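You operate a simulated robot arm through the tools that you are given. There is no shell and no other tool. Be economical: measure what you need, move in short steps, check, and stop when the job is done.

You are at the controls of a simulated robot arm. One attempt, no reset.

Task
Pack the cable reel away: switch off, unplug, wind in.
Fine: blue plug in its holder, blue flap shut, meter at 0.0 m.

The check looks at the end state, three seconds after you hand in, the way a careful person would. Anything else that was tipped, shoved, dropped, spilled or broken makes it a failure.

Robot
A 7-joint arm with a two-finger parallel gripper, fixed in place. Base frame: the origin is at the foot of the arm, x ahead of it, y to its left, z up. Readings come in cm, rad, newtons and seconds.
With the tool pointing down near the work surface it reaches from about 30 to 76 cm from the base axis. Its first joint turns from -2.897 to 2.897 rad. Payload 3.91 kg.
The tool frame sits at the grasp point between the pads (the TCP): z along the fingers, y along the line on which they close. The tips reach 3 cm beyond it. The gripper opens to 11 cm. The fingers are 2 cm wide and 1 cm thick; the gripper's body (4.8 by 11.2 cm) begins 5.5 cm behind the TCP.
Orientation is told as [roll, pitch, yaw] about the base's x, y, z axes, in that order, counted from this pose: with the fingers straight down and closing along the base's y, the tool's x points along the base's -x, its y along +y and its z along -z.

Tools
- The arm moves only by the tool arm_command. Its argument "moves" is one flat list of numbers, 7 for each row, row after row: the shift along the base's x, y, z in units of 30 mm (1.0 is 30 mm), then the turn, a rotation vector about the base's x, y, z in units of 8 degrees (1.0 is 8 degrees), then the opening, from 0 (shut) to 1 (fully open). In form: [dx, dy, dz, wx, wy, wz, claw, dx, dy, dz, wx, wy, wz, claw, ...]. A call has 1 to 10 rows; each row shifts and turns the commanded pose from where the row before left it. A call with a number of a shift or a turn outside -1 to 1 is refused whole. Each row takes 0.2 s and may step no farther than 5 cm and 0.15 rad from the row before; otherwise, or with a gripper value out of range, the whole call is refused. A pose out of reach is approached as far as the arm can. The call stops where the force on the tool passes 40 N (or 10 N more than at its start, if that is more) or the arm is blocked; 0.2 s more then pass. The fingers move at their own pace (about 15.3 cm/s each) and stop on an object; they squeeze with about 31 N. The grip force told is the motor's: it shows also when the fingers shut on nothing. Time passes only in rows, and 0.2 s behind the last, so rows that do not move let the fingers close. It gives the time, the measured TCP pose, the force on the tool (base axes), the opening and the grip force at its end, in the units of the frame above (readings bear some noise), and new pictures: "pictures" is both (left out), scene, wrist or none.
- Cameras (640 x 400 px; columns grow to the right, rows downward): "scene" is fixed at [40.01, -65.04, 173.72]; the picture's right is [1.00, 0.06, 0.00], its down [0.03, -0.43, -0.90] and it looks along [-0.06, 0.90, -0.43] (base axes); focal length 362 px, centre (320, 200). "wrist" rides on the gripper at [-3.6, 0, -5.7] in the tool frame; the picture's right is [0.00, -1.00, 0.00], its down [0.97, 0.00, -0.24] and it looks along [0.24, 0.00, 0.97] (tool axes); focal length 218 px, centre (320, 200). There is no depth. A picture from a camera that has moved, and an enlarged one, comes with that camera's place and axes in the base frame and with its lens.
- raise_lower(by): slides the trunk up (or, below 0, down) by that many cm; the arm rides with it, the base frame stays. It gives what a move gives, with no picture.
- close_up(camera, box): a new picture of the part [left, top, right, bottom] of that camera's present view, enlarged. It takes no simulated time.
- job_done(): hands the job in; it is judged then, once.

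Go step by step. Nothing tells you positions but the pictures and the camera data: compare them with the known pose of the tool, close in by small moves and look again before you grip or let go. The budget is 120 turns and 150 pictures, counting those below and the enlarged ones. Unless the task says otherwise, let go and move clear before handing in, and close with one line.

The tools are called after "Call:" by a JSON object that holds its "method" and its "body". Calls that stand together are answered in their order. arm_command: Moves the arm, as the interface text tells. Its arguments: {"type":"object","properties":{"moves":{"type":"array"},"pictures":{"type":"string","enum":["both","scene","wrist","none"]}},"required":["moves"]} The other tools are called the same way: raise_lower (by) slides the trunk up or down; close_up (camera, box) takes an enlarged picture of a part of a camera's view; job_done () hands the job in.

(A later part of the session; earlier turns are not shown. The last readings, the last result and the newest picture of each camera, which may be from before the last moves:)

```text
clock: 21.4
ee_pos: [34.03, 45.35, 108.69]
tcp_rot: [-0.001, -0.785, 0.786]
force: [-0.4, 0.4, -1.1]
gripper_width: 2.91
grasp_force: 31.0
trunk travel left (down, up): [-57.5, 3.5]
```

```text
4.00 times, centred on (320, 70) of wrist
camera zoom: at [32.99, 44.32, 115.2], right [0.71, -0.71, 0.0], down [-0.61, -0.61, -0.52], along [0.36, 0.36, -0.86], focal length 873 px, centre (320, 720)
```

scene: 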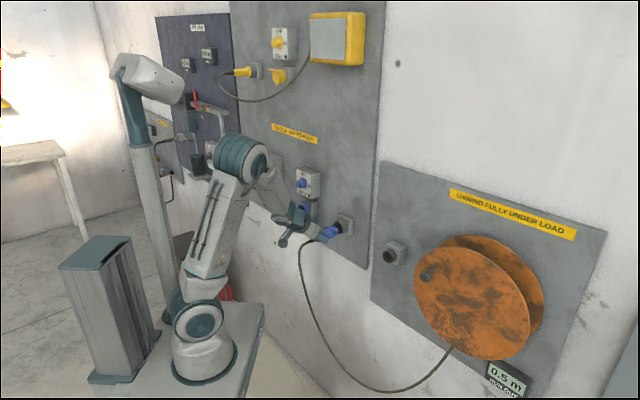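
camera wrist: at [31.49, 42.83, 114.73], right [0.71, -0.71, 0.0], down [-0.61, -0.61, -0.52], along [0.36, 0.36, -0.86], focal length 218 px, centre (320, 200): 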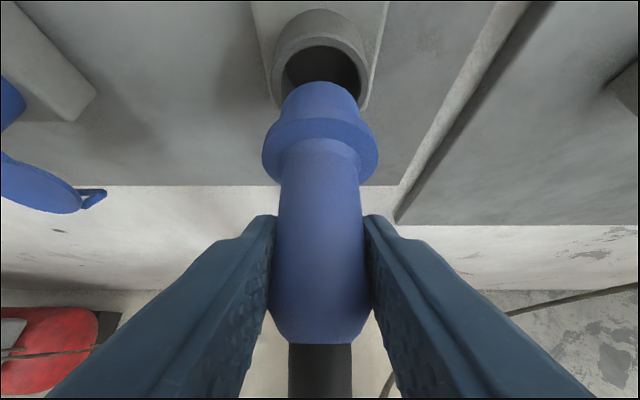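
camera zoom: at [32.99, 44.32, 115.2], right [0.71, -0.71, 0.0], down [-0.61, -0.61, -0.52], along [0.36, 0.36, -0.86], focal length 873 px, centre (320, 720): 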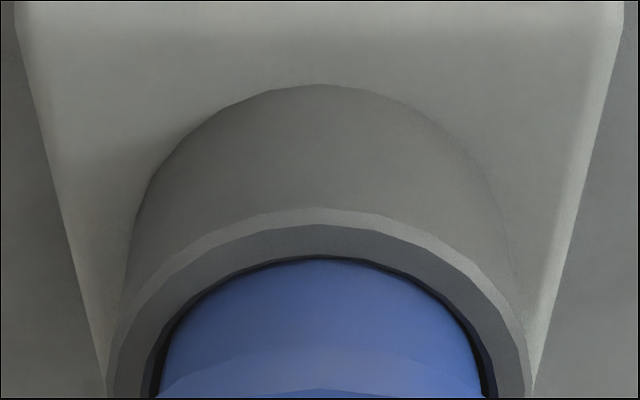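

Coaxial now at the rim. I push in gently.

Call:
{"method": "arm_command", "body": {"moves": [0.12, 0.12, 0, 0, 0, 0, 0.15, 0.12, 0.12, 0, 0, 0, 0, 0.15, 0.12, 0.12, 0, 0, 0, 0, 0.15], "pictures": "wrist"}}

Call:
{"method": "close_up", "body": {"camera": "scene", "box": [322, 215, 362, 240]}}

```text
clock: 22.2
ee_pos: [35.14, 46.45, 108.67]
tcp_rot: [0.001, -0.785, 0.787]
force: [-2.0, -2.2, 2.0]
gripper_width: 2.89
grasp_force: 31.0
trunk travel left (down, up): [-57.5, 3.5]
camera wrist: at [34.02, 45.41, 115.22], right [0.71, -0.71, 0.0], down [-0.6, -0.61, -0.52], along [0.36, 0.37, -0.86], focal length 218 px, centre (320, 200)
```

wrist: 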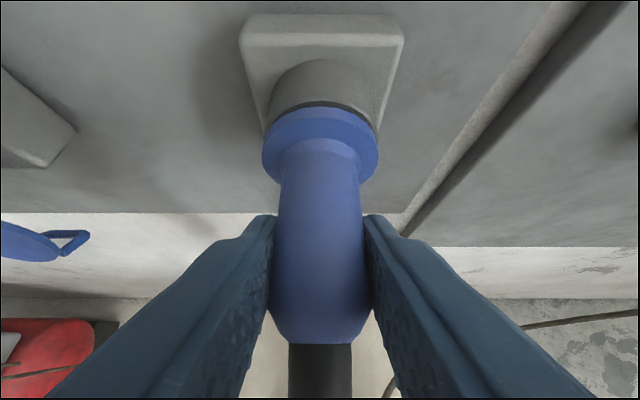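

```text
16.00 times, centred on (342, 228) of scene
camera zoom: at [40.01, -65.04, 173.72], right [1.0, 0.06, 0.0], down [0.03, -0.43, -0.9], along [-0.06, 0.9, -0.43], focal length 5796 px, centre (-32, -240)
```

zoom: 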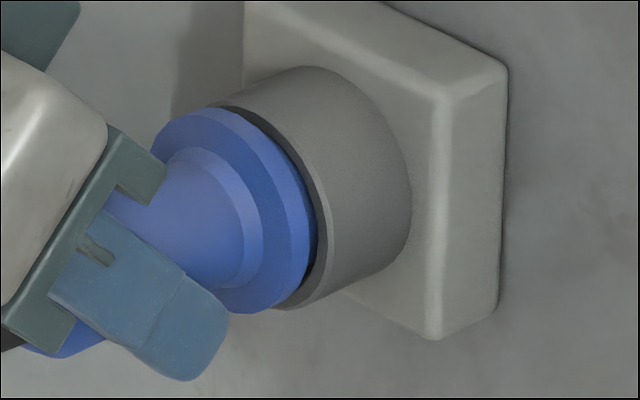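

Almost fully in with low force. I press the last few millimetres until it seats.

Call:
{"method": "arm_command", "body": {"moves": [0.06, 0.06, 0, 0, 0, 0, 0.15, 0.06, 0.06, 0, 0, 0, 0, 0.15, 0.06, 0.06, 0, 0, 0, 0, 0.15], "pictures": "wrist"}}

Call:
{"method": "close_up", "body": {"camera": "scene", "box": [322, 215, 362, 240]}}

```text
clock: 23.0
ee_pos: [35.48, 46.83, 108.73]
tcp_rot: [0.001, -0.784, 0.785]
force: [-13.8, -13.8, 0.0]
gripper_width: 2.92
grasp_force: 31.2
trunk travel left (down, up): [-57.5, 3.5]
camera wrist: at [34.39, 45.77, 115.19], right [0.71, -0.71, 0.0], down [-0.61, -0.61, -0.52], along [0.36, 0.37, -0.86], focal length 218 px, centre (320, 200)
```

wrist: 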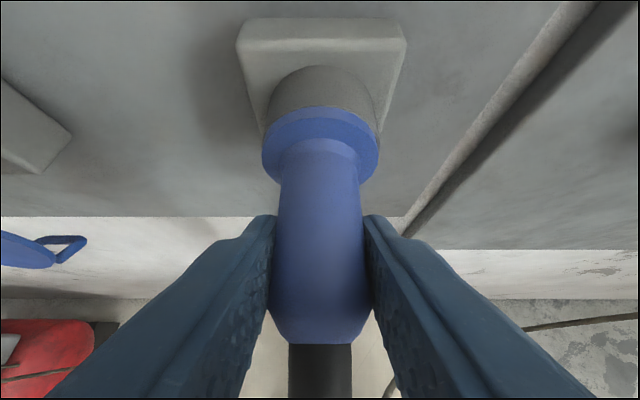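

```text
16.00 times, centred on (342, 228) of scene
camera zoom: at [40.01, -65.04, 173.72], right [1.0, 0.06, 0.0], down [0.03, -0.43, -0.9], along [-0.06, 0.9, -0.43], focal length 5796 px, centre (-32, -240)
```

zoom: 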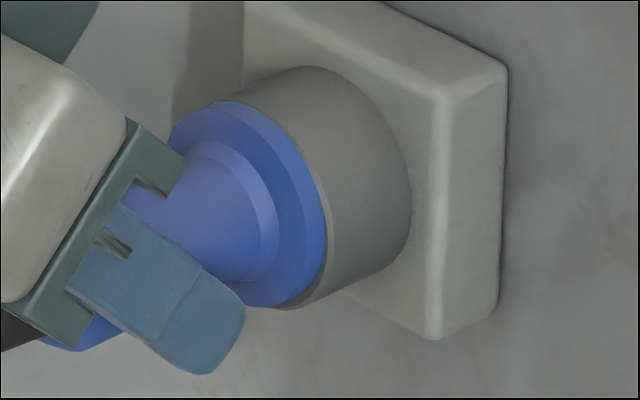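

Seated flush. I release and back off along the tool axis.

Call:
{"method": "arm_command", "body": {"moves": [0, 0, 0, 0, 0, 0, 0.6, 0, 0, 0, 0, 0, 0, 0.6, -0.4, -0.4, 0.57, 0, 0, 0, 0.6, -0.4, -0.4, 0.57, 0, 0, 0, 0.6, -0.4, -0.4, 0.57, 0, 0, 0, 0.6, -0.4, -0.4, 0.57, 0, 0, 0, 0.6, -0.4, -0.4, 0.57, 0, 0, 0, 0.6, 0, 0, 0, 0, 0, 0, 0.6], "pictures": "both"}}

Call:
{"method": "close_up", "body": {"camera": "scene", "box": [280, 165, 380, 265]}}

```text
clock: 24.8
ee_pos: [29.75, 40.89, 117.26]
tcp_rot: [0.0, -0.783, 0.787]
force: [-0.8, 0.2, -0.1]
gripper_width: 6.6
grasp_force: 0.1
trunk travel left (down, up): [-57.5, 3.5]
camera wrist: at [28.62, 39.98, 123.77], right [0.71, -0.71, 0.0], down [-0.61, -0.61, -0.52], along [0.36, 0.36, -0.86], focal length 218 px, centre (320, 200)
```

scene: 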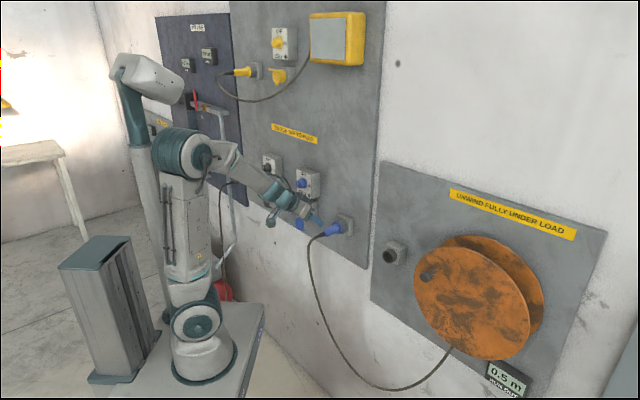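
wrist: 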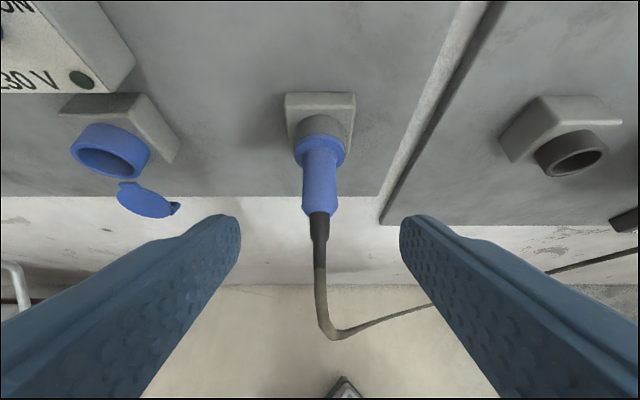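

```text
4.00 times, centred on (330, 215) of scene
camera zoom: at [40.01, -65.04, 173.72], right [1.0, 0.06, 0.0], down [0.03, -0.43, -0.9], along [-0.06, 0.9, -0.43], focal length 1449 px, centre (280, 140)
```

zoom: 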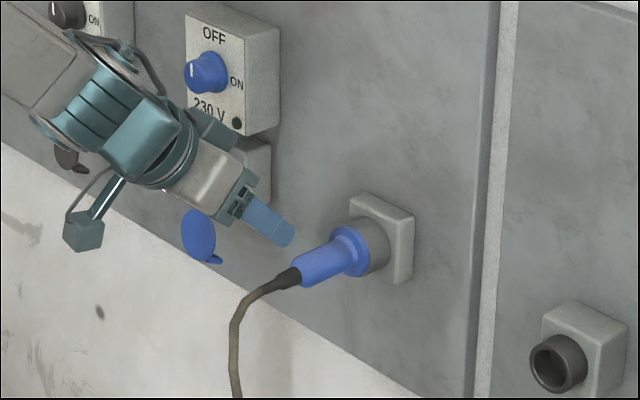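

Plug is parked in its holder. Next the flap: I move back to in front of the socket, tool level and fingers shut, to view it.

Call:
{"method": "arm_command", "body": {"moves": [-0.948, 0.41, -0.24, 0, 0, 0, 0, -0.948, 0.41, -0.24, 0.663, -0.663, 0, 0, -0.948, 0.41, -0.24, 0.663, -0.663, 0, 0, -0.948, 0.41, -0.24, 0.663, -0.663, 0, 0, -0.948, 0.41, -0.24, 0.663, -0.663, 0, 0, -0.948, 0.41, -0.24, 0.663, -0.663, 0, 0, -0.948, 0.41, -0.24, 0.663, -0.663, 0, 0], "pictures": "both"}}

Call:
{"method": "close_up", "body": {"camera": "scene", "box": [280, 195, 330, 235]}}

Call:
{"method": "close_up", "body": {"camera": "wrist", "box": [240, 150, 400, 250]}}

```text
clock: 26.4
ee_pos: [9.67, 49.67, 112.1]
tcp_rot: [2.44, -1.57, -1.653]
force: [0.2, -0.1, 0.7]
gripper_width: 0.02
grasp_force: 31.1
trunk travel left (down, up): [-57.5, 3.5]
camera wrist: at [5.61, 45.68, 115.63], right [0.71, -0.71, 0.0], down [-0.17, -0.17, -0.97], along [0.69, 0.69, -0.24], focal length 218 px, centre (320, 200)
```

scene: 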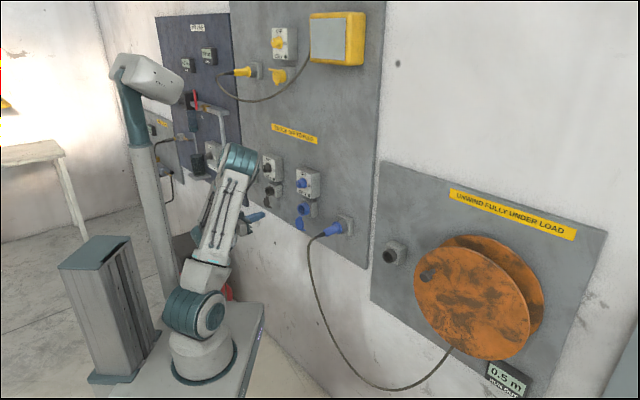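
wrist: 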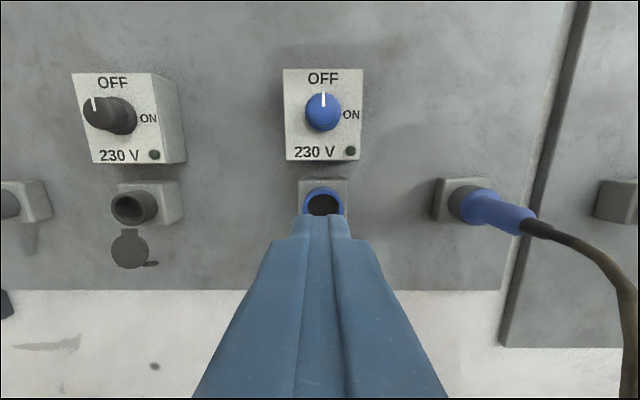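

```text
10.00 times, centred on (305, 215) of scene
camera zoom: at [40.01, -65.04, 173.72], right [1.0, 0.06, 0.0], down [0.03, -0.43, -0.9], along [-0.06, 0.9, -0.43], focal length 3623 px, centre (470, 50)
```

zoom: 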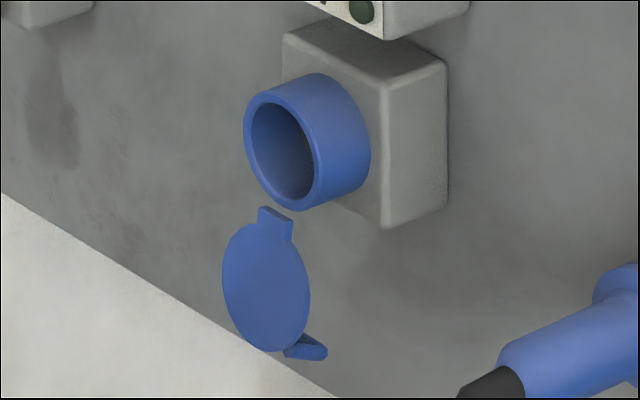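

```text
4.00 times, centred on (320, 200) of wrist
camera zoom: at [5.61, 45.68, 115.63], right [0.71, -0.71, 0.0], down [-0.17, -0.17, -0.97], along [0.69, 0.69, -0.24], focal length 873 px, centre (320, 200)
```

zoom: 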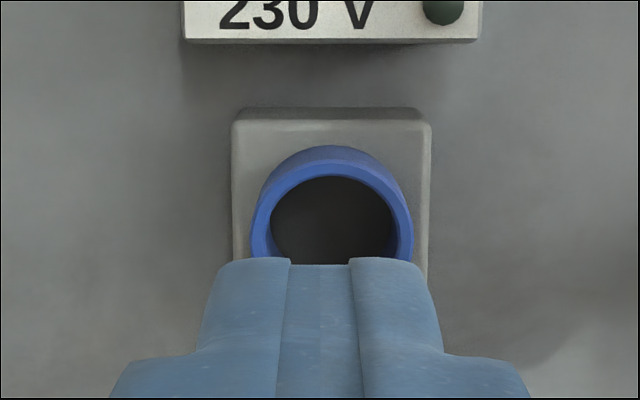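

The flap hangs below the ring (hinge near depth 62, z 106; disc centre z≈102.4) with its tab toward the wall. I plan to come from below with closed fingers pitched 45° up, hook behind it, and swing it up; first I descend and pitch.

Call:
{"method": "arm_command", "body": {"moves": [0, 0, -0.954, 0, 0, 0, 0, 0, 0, -0.954, 0, 0, 0, 0, 0, 0, -0.954, 0.663, -0.663, 0, 0, 0, 0, -0.954, 0.663, -0.663, 0, 0, 0, 0, -0.954, 0.663, -0.663, 0, 0, 0, 0, -0.954, 0.663, -0.663, 0, 0, 0, 0, -0.954, 0.663, -0.663, 0, 0, 0, 0, -0.954, 0.663, -0.663, 0, 0], "pictures": "both"}}

```text
clock: 28.2
ee_pos: [7.32, 60.52, 91.92]
tcp_rot: [-3.138, -0.784, -2.362]
force: [-0.1, 0.2, 0.6]
gripper_width: 0.0
grasp_force: 30.8
out of reach, approached as far as the arm can: row 4, 5, 6, 7, 8
trunk travel left (down, up): [-57.5, 3.5]
camera wrist: at [2.68, 55.95, 90.36], right [0.71, -0.71, 0.0], down [0.37, 0.36, -0.86], along [0.61, 0.6, 0.52], focal length 218 px, centre (320, 200)
```

scene: 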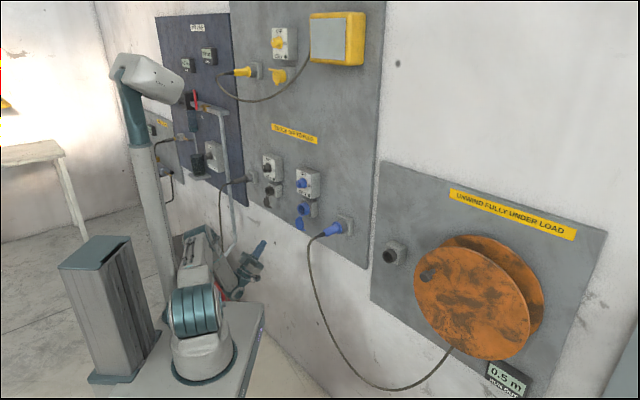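
wrist: 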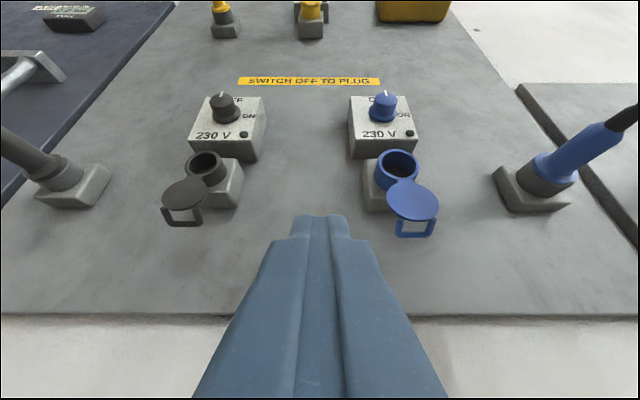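

The pose at this height is near the arm's limit. Nothing was touched; I lower the trunk 15 cm to give the wrist a better posture.

Call:
{"method": "raise_lower", "body": {"by": -15}}

```text
clock: 29.9
ee_pos: [7.35, 60.63, 76.89]
tcp_rot: [-3.138, -0.786, -2.36]
force: [-0.3, -0.6, 0.3]
gripper_width: 0.0
grasp_force: 31.4
trunk travel left (down, up): [-42.5, 18.5]
```

Call:
{"method": "arm_command", "body": {"moves": [0, 0, 0.8, 0, 0, 0, 0, 0, 0, 0.8, 0, 0, 0, 0, 0, 0, 0.8, 0, 0, 0, 0, 0, 0, 0.8, 0, 0, 0, 0], "pictures": "none"}}

```text
clock: 30.9
ee_pos: [7.48, 60.6, 86.43]
tcp_rot: [-3.14, -0.788, -2.363]
force: [0.5, 0.8, -0.3]
gripper_width: 0.0
grasp_force: 30.7
trunk travel left (down, up): [-42.5, 18.5]
```

Call:
{"method": "arm_command", "body": {"moves": [0.911, -0.204, 0.133, 0, 0, 0, 0, 0.911, -0.204, 0.133, 0, 0, 0, 0, 0.911, -0.204, 0.133, 0, 0, 0, 0, 0.911, -0.204, 0.133, 0, 0, 0, 0], "pictures": "both"}}

Call:
{"method": "close_up", "body": {"camera": "scene", "box": [270, 190, 330, 250]}}

Call:
{"method": "close_up", "body": {"camera": "wrist", "box": [240, 90, 400, 250]}}

```text
clock: 31.9
ee_pos: [17.52, 61.9, 88.77]
tcp_rot: [-3.136, -0.789, -2.366]
force: [0.2, 0.1, -0.2]
gripper_width: 0.02
grasp_force: 30.7
out of reach, approached as far as the arm can: row 1, 2, 3, 4
trunk travel left (down, up): [-42.5, 18.5]
camera wrist: at [12.81, 57.37, 87.3], right [0.7, -0.71, 0.0], down [0.37, 0.36, -0.86], along [0.61, 0.61, 0.51], focal length 218 px, centre (320, 200)
```

scene: 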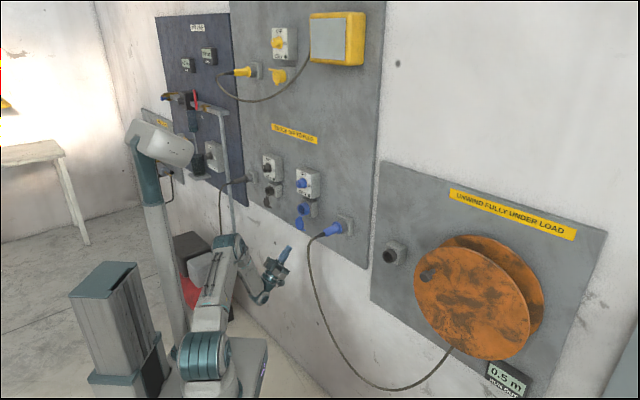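
wrist: 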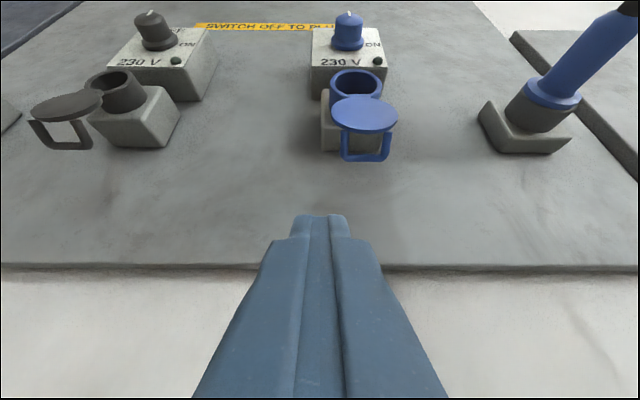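

```text
6.67 times, centred on (300, 220) of scene
camera zoom: at [40.01, -65.04, 173.72], right [1.0, 0.06, 0.0], down [0.03, -0.43, -0.9], along [-0.06, 0.9, -0.43], focal length 2415 px, centre (453, 67)
```

zoom: 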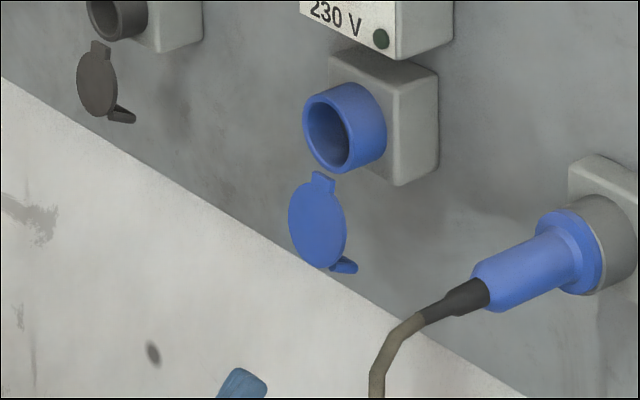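

```text
2.50 times, centred on (320, 170) of wrist
camera zoom: at [12.81, 57.37, 87.3], right [0.7, -0.71, 0.0], down [0.37, 0.36, -0.86], along [0.61, 0.61, 0.51], focal length 546 px, centre (320, 275)
```

zoom: 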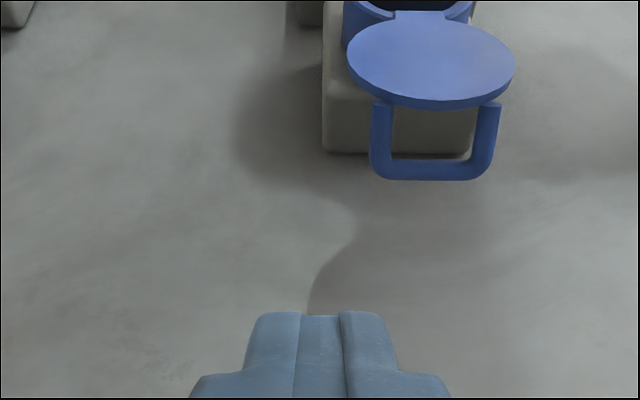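

Now I see the flap hangs tilted slightly outward, with a U-loop tab toward the wall. I centre laterally under it.

Call:
{"method": "arm_command", "body": {"moves": [0.41, -0.41, 0, 0, 0, 0, 0, 0.41, -0.41, 0, 0, 0, 0, 0, 0.1, 0.1, 0.12, 0, 0, 0, 0], "pictures": "wrist"}}

Call:
{"method": "close_up", "body": {"camera": "scene", "box": [270, 190, 330, 250]}}

```text
clock: 32.8
ee_pos: [20.04, 62.24, 89.85]
tcp_rot: [-3.139, -0.787, -2.362]
force: [0.8, -0.1, 0.4]
gripper_width: 0.01
grasp_force: 31.1
out of reach, approached as far as the arm can: row 1, 2
trunk travel left (down, up): [-42.5, 18.5]
camera wrist: at [15.42, 57.73, 88.34], right [0.7, -0.71, 0.0], down [0.37, 0.36, -0.86], along [0.61, 0.61, 0.51], focal length 218 px, centre (320, 200)
```

wrist: 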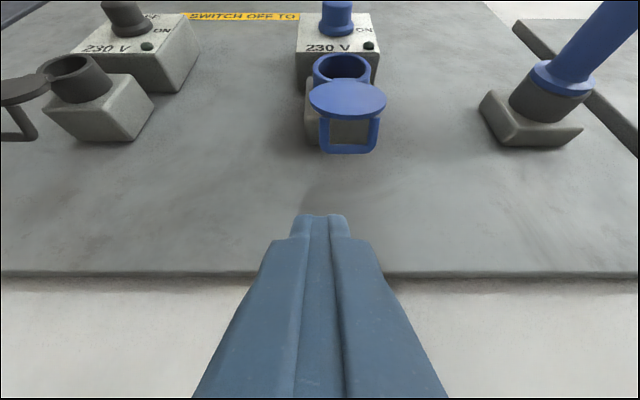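

```text
6.67 times, centred on (300, 220) of scene
camera zoom: at [40.01, -65.04, 173.72], right [1.0, 0.06, 0.0], down [0.03, -0.43, -0.9], along [-0.06, 0.9, -0.43], focal length 2415 px, centre (453, 67)
```

zoom: 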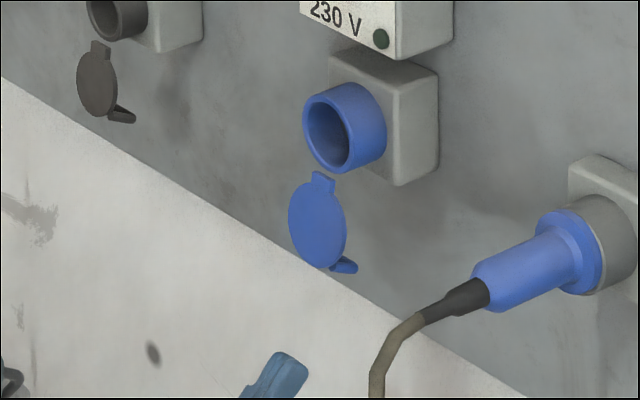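

I slide up under the flap so the tips pass behind its loop.

Call:
{"method": "arm_command", "body": {"moves": [0.421, 0.204, 0.5375, 0, 0, 0, 0, 0.421, 0.204, 0.5375, 0, 0, 0, 0, 0.421, 0.204, 0.5375, 0, 0, 0, 0, 0.421, 0.204, 0.5375, 0, 0, 0, 0], "pictures": "wrist"}}

Call:
{"method": "close_up", "body": {"camera": "scene", "box": [280, 190, 330, 240]}}

```text
clock: 33.8
ee_pos: [25.2, 65.05, 96.2]
tcp_rot: [-3.139, -0.789, -2.36]
force: [0.6, -0.7, -0.1]
gripper_width: 0.03
grasp_force: 31.1
trunk travel left (down, up): [-42.5, 18.5]
camera wrist: at [20.44, 60.29, 94.7], right [0.7, -0.71, 0.0], down [0.37, 0.36, -0.86], along [0.61, 0.61, 0.51], focal length 218 px, centre (320, 200)
```

wrist: 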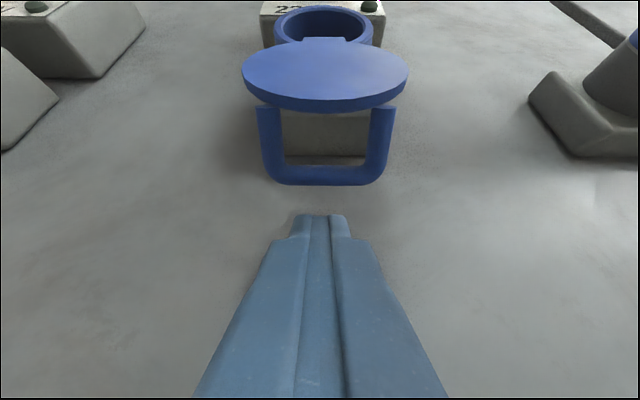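

```text
8.00 times, centred on (305, 215) of scene
camera zoom: at [40.01, -65.04, 173.72], right [1.0, 0.06, 0.0], down [0.03, -0.43, -0.9], along [-0.06, 0.9, -0.43], focal length 2898 px, centre (440, 80)
```

zoom: 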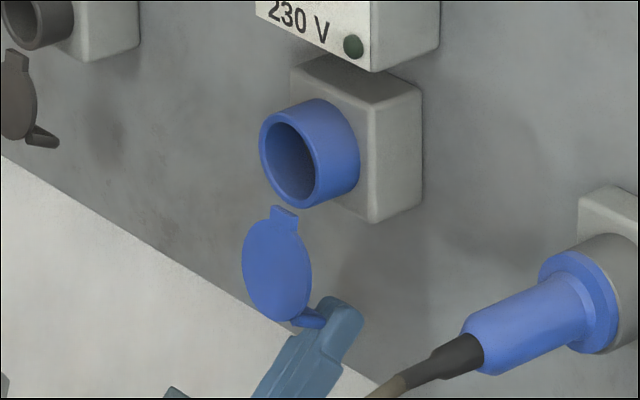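

The tips are behind the loop. I raise slightly and pull outward in small steps.

Call:
{"method": "arm_command", "body": {"moves": [0, 0, 0.3, 0, 0, 0, 0, 0, 0, 0.3, 0, 0, 0, 0, -0.3, -0.3, 0.05, 0, 0, 0, 0, -0.3, -0.3, 0.1, 0, 0, 0, 0], "pictures": "wrist"}}

Call:
{"method": "close_up", "body": {"camera": "scene", "box": [280, 190, 330, 240]}}

```text
clock: 34.8
ee_pos: [23.37, 63.25, 97.94]
tcp_rot: [-3.134, -0.797, -2.366]
force: [-0.9, -8.7, -34.7]
gripper_width: 0.02
grasp_force: 30.6
trunk travel left (down, up): [-42.5, 18.5]
camera wrist: at [18.69, 58.52, 96.44], right [0.7, -0.71, 0.01], down [0.36, 0.35, -0.86], along [0.61, 0.61, 0.51], focal length 218 px, centre (320, 200)
```

wrist: 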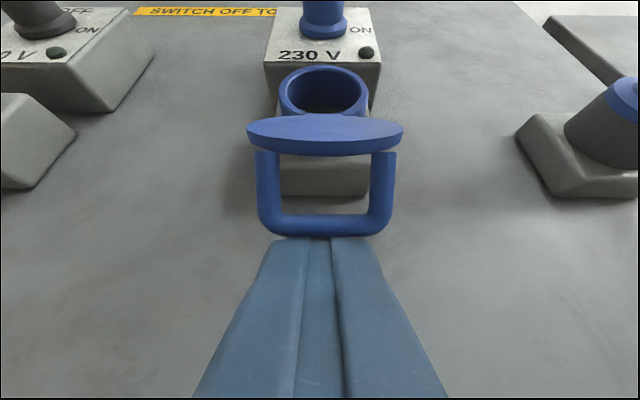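

```text
8.00 times, centred on (305, 215) of scene
camera zoom: at [40.01, -65.04, 173.72], right [1.0, 0.06, 0.0], down [0.03, -0.43, -0.9], along [-0.06, 0.9, -0.43], focal length 2898 px, centre (440, 80)
```

zoom: 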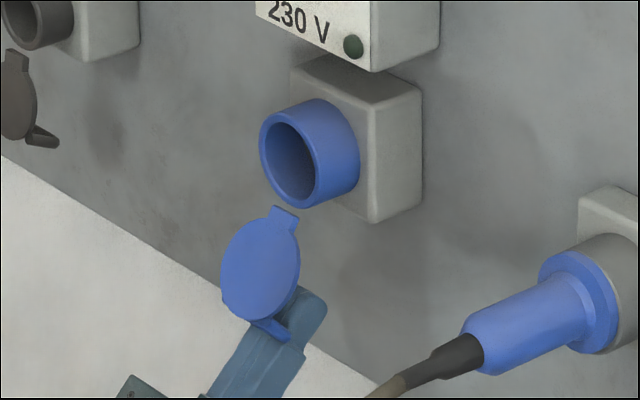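

The flap is swinging outward, but the vertical force is high; I ease down slightly and pull more outward.

Call:
{"method": "arm_command", "body": {"moves": [-0.15, -0.15, -0.15, 0, 0, 0, 0, -0.25, -0.25, -0.05, 0, 0, 0, 0, -0.25, -0.25, 0, 0, 0, 0, 0], "pictures": "wrist"}}

Call:
{"method": "close_up", "body": {"camera": "scene", "box": [280, 190, 330, 240]}}

```text
clock: 35.5
ee_pos: [21.3, 61.05, 98.11]
tcp_rot: [-3.14, -0.786, -2.359]
force: [0.4, -0.4, -0.6]
gripper_width: 0.02
grasp_force: 30.8
trunk travel left (down, up): [-42.5, 18.5]
camera wrist: at [16.59, 56.47, 96.61], right [0.71, -0.71, 0.0], down [0.37, 0.36, -0.86], along [0.61, 0.6, 0.52], focal length 218 px, centre (320, 200)
```

wrist: 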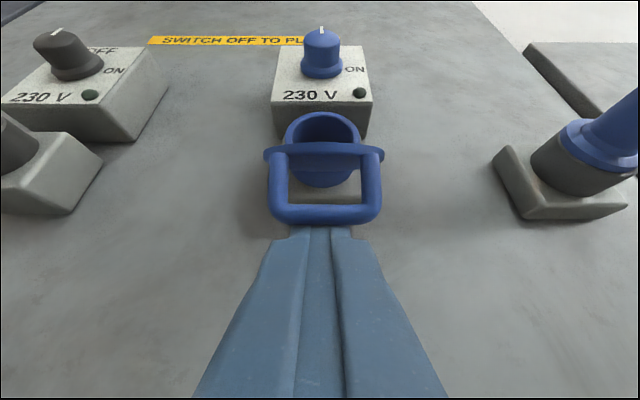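

```text
8.00 times, centred on (305, 215) of scene
camera zoom: at [40.01, -65.04, 173.72], right [1.0, 0.06, 0.0], down [0.03, -0.43, -0.9], along [-0.06, 0.9, -0.43], focal length 2898 px, centre (440, 80)
```

zoom: 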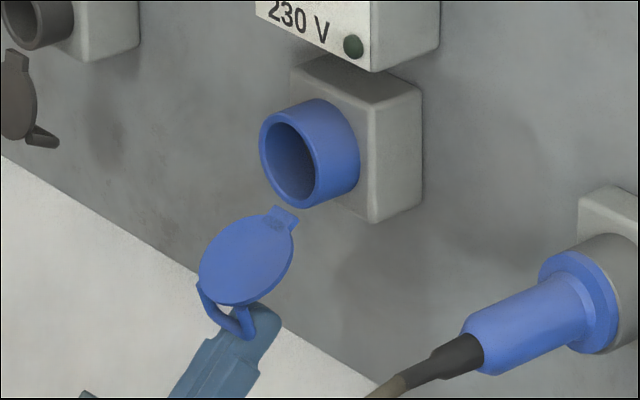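

The hinge holds its place; the flap is about 45° out. I follow the arc: out and up.

Call:
{"method": "arm_command", "body": {"moves": [-0.2, -0.2, 0.3, 0, 0, 0, 0, -0.15, -0.15, 0.35, 0, 0, 0, 0, -0.1, -0.1, 0.4, 0, 0, 0, 0], "pictures": "wrist"}}

Call:
{"method": "close_up", "body": {"camera": "scene", "box": [280, 190, 330, 240]}}

```text
clock: 36.4
ee_pos: [19.93, 59.86, 101.05]
tcp_rot: [-3.14, -0.788, -2.362]
force: [-0.7, 0.1, 0.1]
gripper_width: 0.0
grasp_force: 31.3
trunk travel left (down, up): [-42.5, 18.5]
camera wrist: at [15.34, 55.2, 99.57], right [0.71, -0.71, 0.0], down [0.37, 0.36, -0.86], along [0.61, 0.61, 0.51], focal length 218 px, centre (320, 200)
```

wrist: 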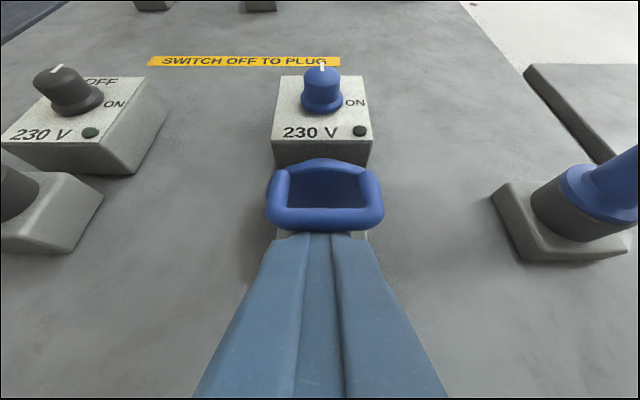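

```text
8.00 times, centred on (305, 215) of scene
camera zoom: at [40.01, -65.04, 173.72], right [1.0, 0.06, 0.0], down [0.03, -0.43, -0.9], along [-0.06, 0.9, -0.43], focal length 2898 px, centre (440, 80)
```

zoom: 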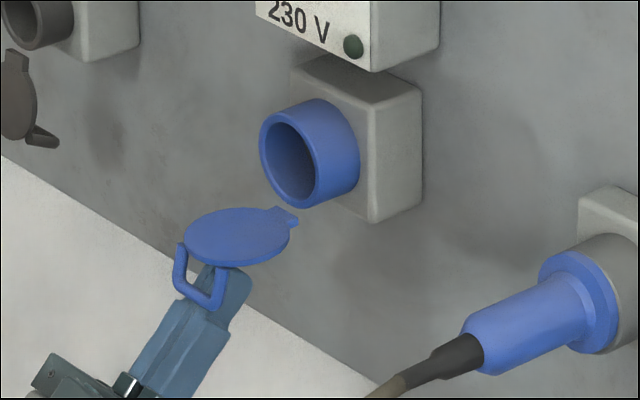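

The flap is level now with my tips under it. I keep lifting and begin curving toward the wall.

Call:
{"method": "arm_command", "body": {"moves": [0, 0, 0.5, 0, 0, 0, 0, 0, 0, 0.5, 0, 0, 0, 0, 0.094, 0.094, 0.43, 0, 0, 0, 0, 0.212, 0.212, 0.4, 0, 0, 0, 0], "pictures": "wrist"}}

Call:
{"method": "close_up", "body": {"camera": "scene", "box": [280, 190, 330, 240]}}

```text
clock: 37.4
ee_pos: [21.15, 60.77, 106.58]
tcp_rot: [-3.137, -0.786, -2.363]
force: [-0.2, -0.1, 0.5]
gripper_width: 0.0
grasp_force: 31.2
trunk travel left (down, up): [-42.5, 18.5]
camera wrist: at [16.39, 56.13, 105.05], right [0.7, -0.71, 0.0], down [0.37, 0.36, -0.86], along [0.61, 0.61, 0.51], focal length 218 px, centre (320, 200)
```

wrist: 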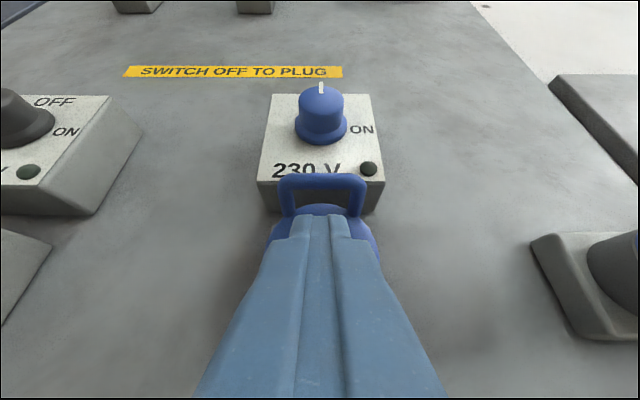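

```text
8.00 times, centred on (305, 215) of scene
camera zoom: at [40.01, -65.04, 173.72], right [1.0, 0.06, 0.0], down [0.03, -0.43, -0.9], along [-0.06, 0.9, -0.43], focal length 2898 px, centre (440, 80)
```

zoom: 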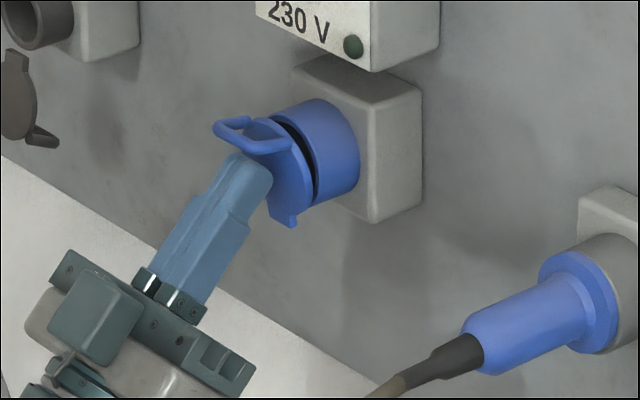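

Almost shut. I press it home toward the wall.

Call:
{"method": "arm_command", "body": {"moves": [0.15, 0.15, 0.05, 0, 0, 0, 0, 0.12, 0.12, 0, 0, 0, 0, 0, 0.12, 0.12, 0, 0, 0, 0, 0, 0.1, 0.1, 0, 0, 0, 0, 0], "pictures": "none"}}

Call:
{"method": "close_up", "body": {"camera": "scene", "box": [280, 190, 330, 240]}}

```text
clock: 38.0
ee_pos: [21.23, 61.21, 106.67]
tcp_rot: [-3.138, -0.784, -2.363]
force: [-13.5, -20.0, -2.7]
gripper_width: 0.0
grasp_force: 30.9
trunk travel left (down, up): [-42.5, 18.5]
stopped in row 3: the force on the tool passed its limit (the readings are from after the stop); the commanded pose is now the measured one
```

```text
8.00 times, centred on (305, 215) of scene
camera zoom: at [40.01, -65.04, 173.72], right [1.0, 0.06, 0.0], down [0.03, -0.43, -0.9], along [-0.06, 0.9, -0.43], focal length 2898 px, centre (440, 80)
```

zoom: 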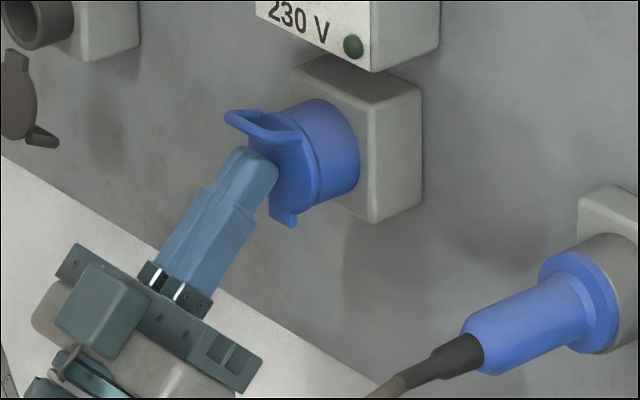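

The flap is shut against the ring. I back away along the tool axis and check that it stays.

Call:
{"method": "arm_command", "body": {"moves": [-0.2, -0.2, -0.3, 0, 0, 0, 0, -0.4, -0.4, -0.57, 0, 0, 0, 0, -0.4, -0.4, -0.4, 0, 0, 0, 0, -0.6, -0.6, -0.2, 0, 0, 0, 0], "pictures": "wrist"}}

Call:
{"method": "close_up", "body": {"camera": "scene", "box": [280, 190, 330, 240]}}

```text
clock: 39.0
ee_pos: [16.7, 56.68, 101.87]
tcp_rot: [-3.135, -0.789, -2.362]
force: [0.4, 0.0, -0.1]
gripper_width: 0.01
grasp_force: 31.3
trunk travel left (down, up): [-42.5, 18.5]
camera wrist: at [11.96, 52.01, 100.5], right [0.7, -0.71, 0.0], down [0.37, 0.36, -0.86], along [0.61, 0.61, 0.51], focal length 218 px, centre (320, 200)
```

wrist: 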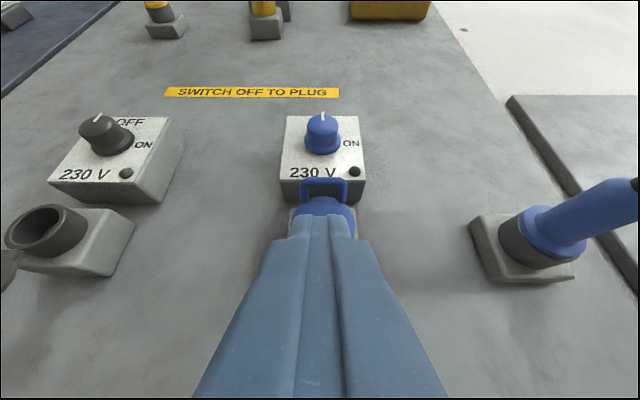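

```text
8.00 times, centred on (305, 215) of scene
camera zoom: at [40.01, -65.04, 173.72], right [1.0, 0.06, 0.0], down [0.03, -0.43, -0.9], along [-0.06, 0.9, -0.43], focal length 2898 px, centre (440, 80)
```

zoom: 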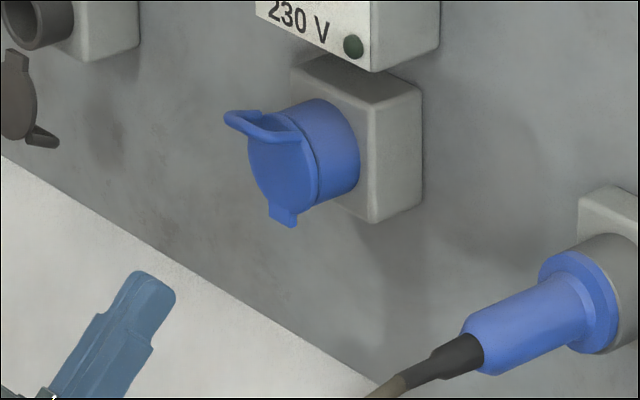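

Flap stays shut. Now I withdraw, raise, and level the tool before swinging over to the reel (keeping clear of the cable).

Call:
{"method": "arm_command", "body": {"moves": [-0.44, -0.44, 0.5, 0, 0, 0, 0, -0.44, -0.44, 0.83, 0, 0, 0, 0, -0.44, -0.44, 0.83, -0.663, 0.663, 0, 0, -0.44, -0.44, 0.83, -0.663, 0.663, 0, 0, -0.44, -0.44, 0.83, -0.663, 0.663, 0, 0, -0.44, -0.44, 0.83, -0.663, 0.663, 0, 0, -0.44, -0.44, 0.83, -0.663, 0.663, 0, 0, 0, 0, 0.83, -0.663, 0.663, 0, 0], "pictures": "none"}}

```text
clock: 40.8
ee_pos: [7.67, 47.26, 121.07]
tcp_rot: [-0.977, -1.564, 1.764]
force: [0.5, 0.0, -0.3]
gripper_width: 0.01
grasp_force: 30.5
trunk travel left (down, up): [-42.5, 18.5]
```

Call:
{"method": "arm_command", "body": {"moves": [0.99, -0.613, 0.1, 0, 0, 0, 0.3, 0.99, -0.613, 0.1, 0, 0, 0, 0.3, 0.99, -0.613, 0.1, 0, 0, 0, 0.3, 0.99, -0.613, 0.1, 0, 0, 0, 0.3, 0.99, -0.613, 0.1, 0, 0, 0, 0.3, 0.99, -0.613, 0.1, 0, 0, 0, 0.3, 0.99, -0.613, 0.1, 0, 0, 0, 0.3, 0.99, -0.613, 0.1, 0, 0, 0, 0.3, 0.99, -0.613, 0.1, 0, 0, 0, 0.3, 0.99, -0.613, 0.1, 0, 0, 0, 0.3], "pictures": "both"}}

```text
clock: 43.0
ee_pos: [37.44, 29.07, 124.01]
tcp_rot: [-0.994, -1.565, 1.778]
force: [0.1, 0.5, -0.6]
gripper_width: 3.31
grasp_force: 0.0
trunk travel left (down, up): [-42.5, 18.5]
camera wrist: at [33.42, 25.03, 127.67], right [0.71, -0.71, 0.0], down [-0.17, -0.18, -0.97], along [0.69, 0.68, -0.24], focal length 218 px, centre (320, 200)
```

scene: 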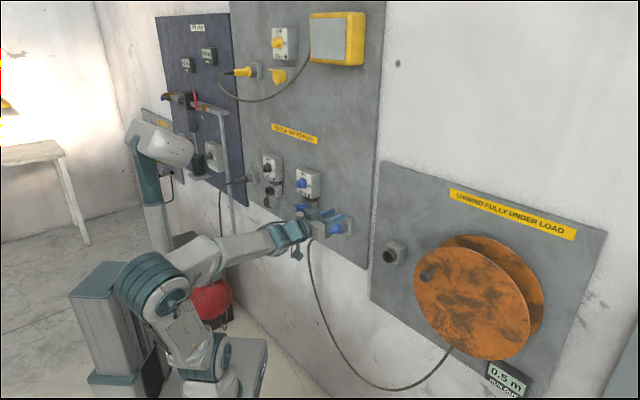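
wrist: 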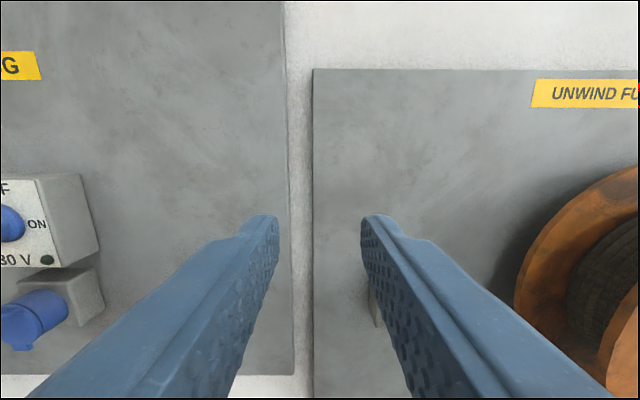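

I back off a little while moving on toward the reel.

Call:
{"method": "arm_command", "body": {"moves": [0.354, -0.943, 0, 0, 0, 0, 0.5, 0.354, -0.943, 0, 0, 0, 0, 0.5, 0.354, -0.943, 0, 0, 0, 0, 0.5, 0.354, -0.943, 0, 0, 0, 0, 0.5, 0.354, -0.943, 0, 0, 0, 0, 0.5, 0.354, -0.943, 0, 0, 0, 0, 0.5, 0.354, -0.943, 0, 0, 0, 0, 0.5, 0.354, -0.943, 0, 0, 0, 0, 0.5], "pictures": "both"}}

Call:
{"method": "close_up", "body": {"camera": "scene", "box": [400, 210, 560, 400]}}

```text
clock: 44.8
ee_pos: [45.63, 6.28, 124.15]
tcp_rot: [-1.145, -1.566, 1.929]
force: [-0.2, 0.0, -0.6]
gripper_width: 5.49
grasp_force: 0.1
trunk travel left (down, up): [-42.5, 18.5]
camera wrist: at [41.55, 2.4, 127.65], right [0.71, -0.71, 0.01], down [-0.17, -0.18, -0.97], along [0.69, 0.68, -0.24], focal length 218 px, centre (320, 200)
```

scene: 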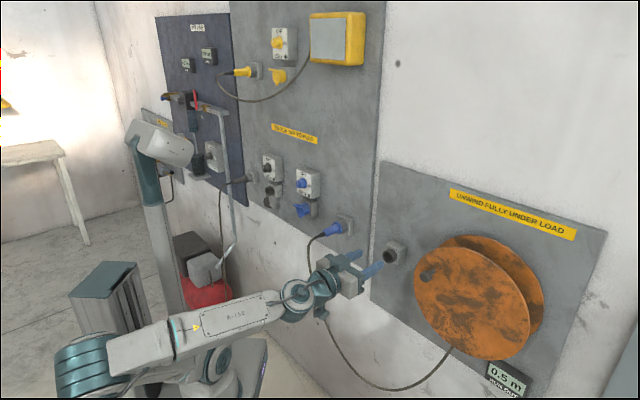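
wrist: 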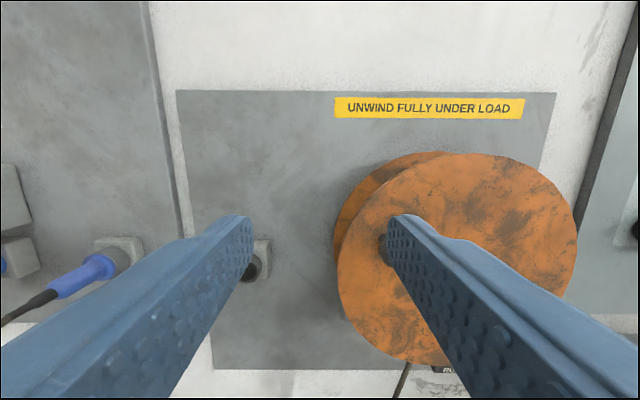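

```text
2.11 times, centred on (480, 305) of scene
camera zoom: at [40.01, -65.04, 173.72], right [1.0, 0.06, 0.0], down [0.03, -0.43, -0.9], along [-0.06, 0.9, -0.43], focal length 763 px, centre (-17, -21)
```

zoom: 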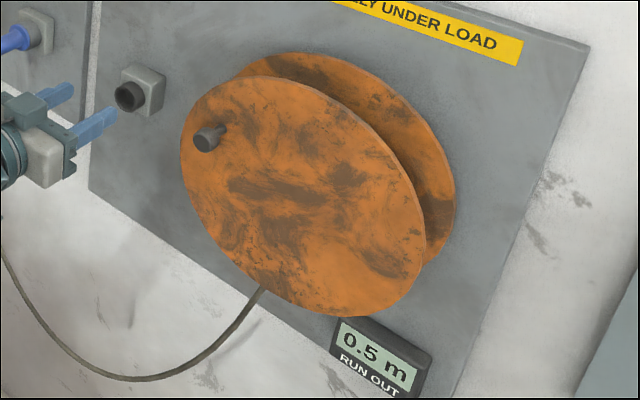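

Reel: centre ≈ (s 46, z 112), front at depth 58; crank knob ≈ (s 35, depth 53, z 116). I line up with the knob.

Call:
{"method": "arm_command", "body": {"moves": [0.807, -0.04, -0.65, 0, 0, 0, 0.6, 0.807, -0.04, -0.65, 0, 0, 0, 0.6, 0.807, -0.04, -0.65, 0, 0, 0, 0.6, 0.807, -0.04, -0.65, 0, 0, 0, 0.6], "pictures": "both"}}

```text
clock: 45.8
ee_pos: [55.51, 5.76, 116.24]
tcp_rot: [-1.23, -1.565, 2.015]
force: [-0.4, -0.1, 0.3]
gripper_width: 6.61
grasp_force: 0.1
trunk travel left (down, up): [-42.5, 18.5]
camera wrist: at [51.37, 1.78, 119.84], right [0.71, -0.71, 0.01], down [-0.17, -0.17, -0.97], along [0.69, 0.69, -0.24], focal length 218 px, centre (320, 200)
```

scene: 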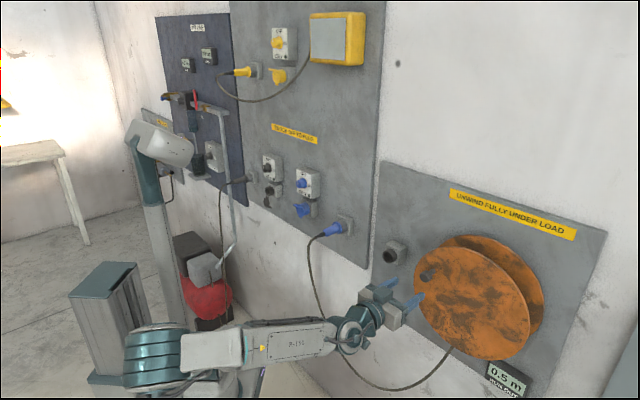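
wrist: 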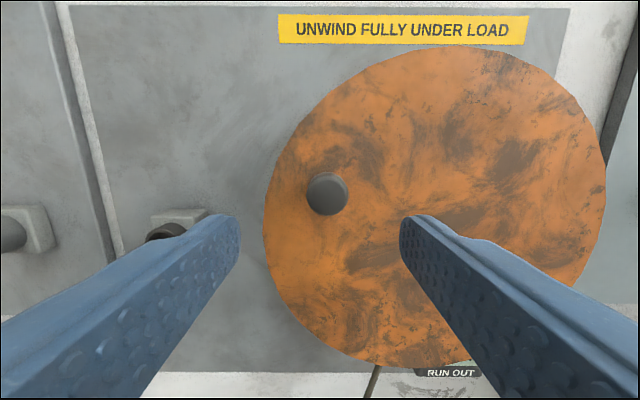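

Perspective-corrected: knob axis (s 35.6, z 116.7, front 51.7), reel axis (s 45.8, z 111.25), crank radius 11.6. I advance over the knob.

Call:
{"method": "arm_command", "body": {"moves": [0.756, 0.69, 0.05, 0, 0, 0, 0.6, 0.756, 0.69, 0.05, 0, 0, 0, 0.6, 0.756, 0.69, 0.05, 0, 0, 0, 0.6], "pictures": "both"}}

Call:
{"method": "close_up", "body": {"camera": "scene", "box": [390, 230, 470, 310]}}

```text
clock: 46.6
ee_pos: [62.3, 11.98, 116.72]
tcp_rot: [-1.041, -1.568, 1.826]
force: [0.0, -0.4, 0.0]
gripper_width: 6.61
grasp_force: 0.1
trunk travel left (down, up): [-42.5, 18.5]
camera wrist: at [58.25, 8.01, 120.28], right [0.71, -0.71, 0.01], down [-0.17, -0.18, -0.97], along [0.69, 0.69, -0.24], focal length 218 px, centre (320, 200)
```

scene: 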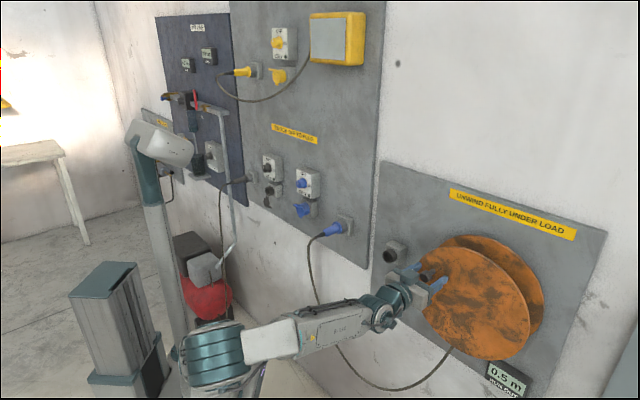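
wrist: 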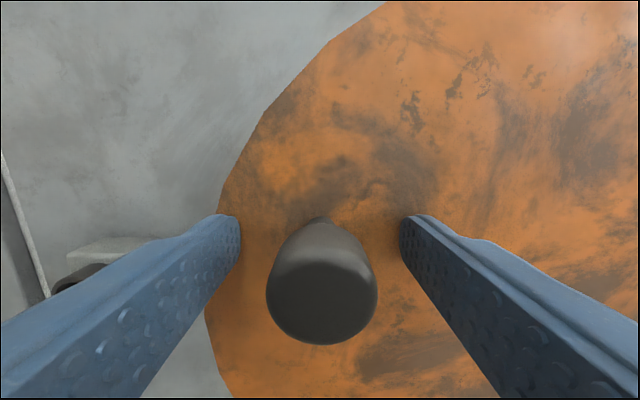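

```text
5.00 times, centred on (430, 270) of scene
camera zoom: at [40.01, -65.04, 173.72], right [1.0, 0.06, 0.0], down [0.03, -0.43, -0.9], along [-0.06, 0.9, -0.43], focal length 1811 px, centre (-230, -150)
```

zoom: 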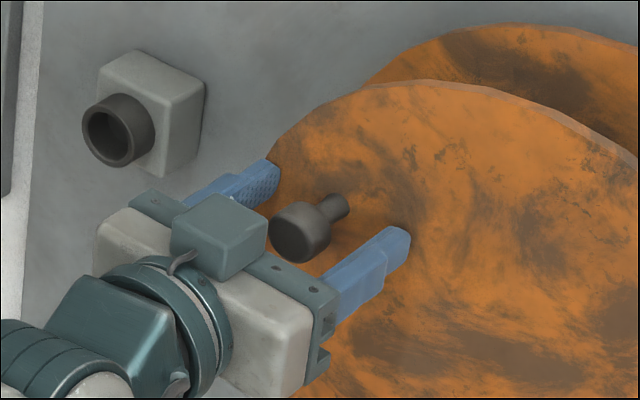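

The mushroom-shaped knob is centred between the fingers. I close on its head and make a first 30° counter-clockwise arc (the cable leaves the bottom to the left).

Call:
{"method": "arm_command", "body": {"moves": [0, 0, 0, 0, 0, 0, 0.15, 0, 0, 0, 0, 0, 0, 0.15, 0, 0, 0, 0, 0, 0, 0.15, -0.186, 0.186, -0.617, 0, 0, 0, 0.15, -0.107, 0.107, -0.657, 0, 0, 0, 0.15, -0.026, 0.026, -0.67, 0, 0, 0, 0.15], "pictures": "both"}}

Call:
{"method": "close_up", "body": {"camera": "scene", "box": [400, 230, 560, 400]}}

```text
clock: 48.0
ee_pos: [61.39, 12.6, 110.84]
tcp_rot: [-1.044, -1.568, 1.824]
force: [7.8, -9.0, 4.9]
gripper_width: 2.74
grasp_force: 45.5
trunk travel left (down, up): [-42.5, 18.5]
camera wrist: at [57.45, 8.7, 114.48], right [0.7, -0.71, 0.0], down [-0.17, -0.17, -0.97], along [0.69, 0.68, -0.24], focal length 218 px, centre (320, 200)
```

scene: 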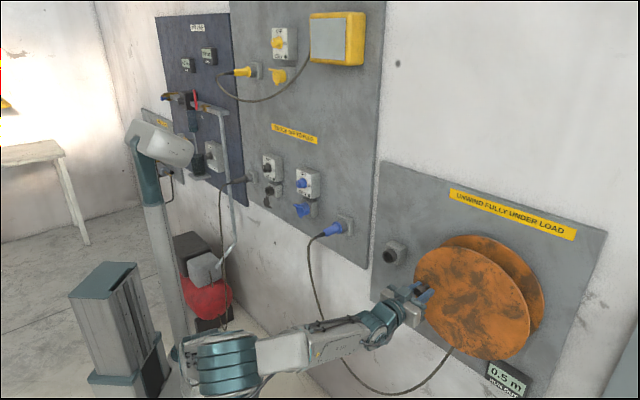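
wrist: 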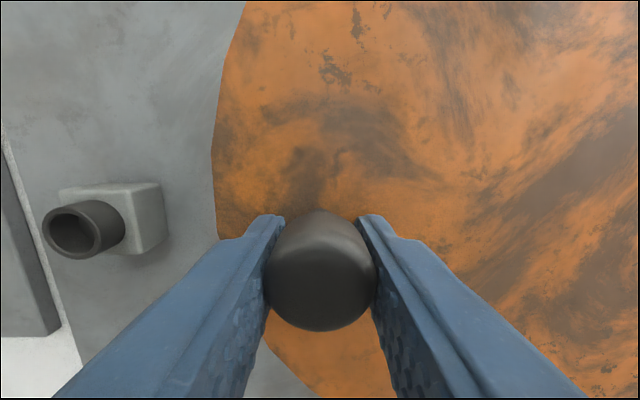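

```text
2.35 times, centred on (480, 315) of scene
camera zoom: at [40.01, -65.04, 173.72], right [1.0, 0.06, 0.0], down [0.03, -0.43, -0.9], along [-0.06, 0.9, -0.43], focal length 852 px, centre (-56, -71)
```

zoom: 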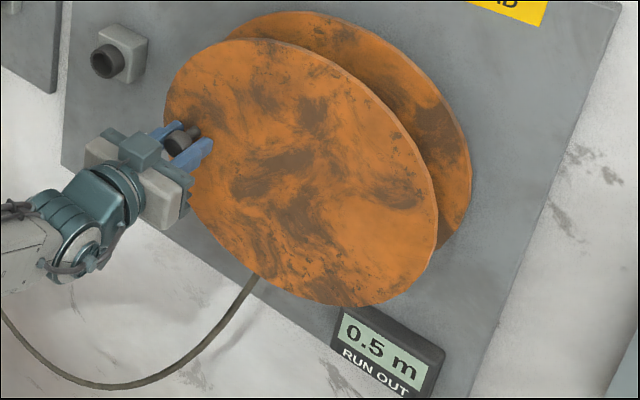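

The reel turns with the knob. The radial force suggests the axis is slightly higher than assumed (z≈112); I correct and continue.

Call:
{"method": "arm_command", "body": {"moves": [0.177, -0.177, -0.65, 0, 0, 0, 0.15, 0.165, -0.165, -0.61, 0, 0, 0, 0.15, 0.238, -0.238, -0.563, 0, 0, 0, 0.15, 0.302, -0.302, -0.493, 0, 0, 0, 0.15], "pictures": "none"}}

Call:
{"method": "close_up", "body": {"camera": "scene", "box": [400, 230, 560, 400]}}

```text
clock: 49.0
ee_pos: [63.6, 10.62, 103.69]
tcp_rot: [-0.397, -1.56, 1.186]
force: [-23.9, 3.6, -16.8]
gripper_width: 2.72
grasp_force: 44.6
trunk travel left (down, up): [-42.5, 18.5]
```

```text
2.35 times, centred on (480, 315) of scene
camera zoom: at [40.01, -65.04, 173.72], right [1.0, 0.06, 0.0], down [0.03, -0.43, -0.9], along [-0.06, 0.9, -0.43], focal length 852 px, centre (-56, -71)
```

zoom: 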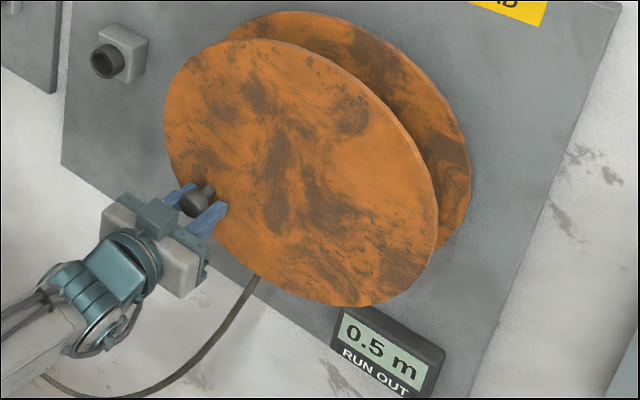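

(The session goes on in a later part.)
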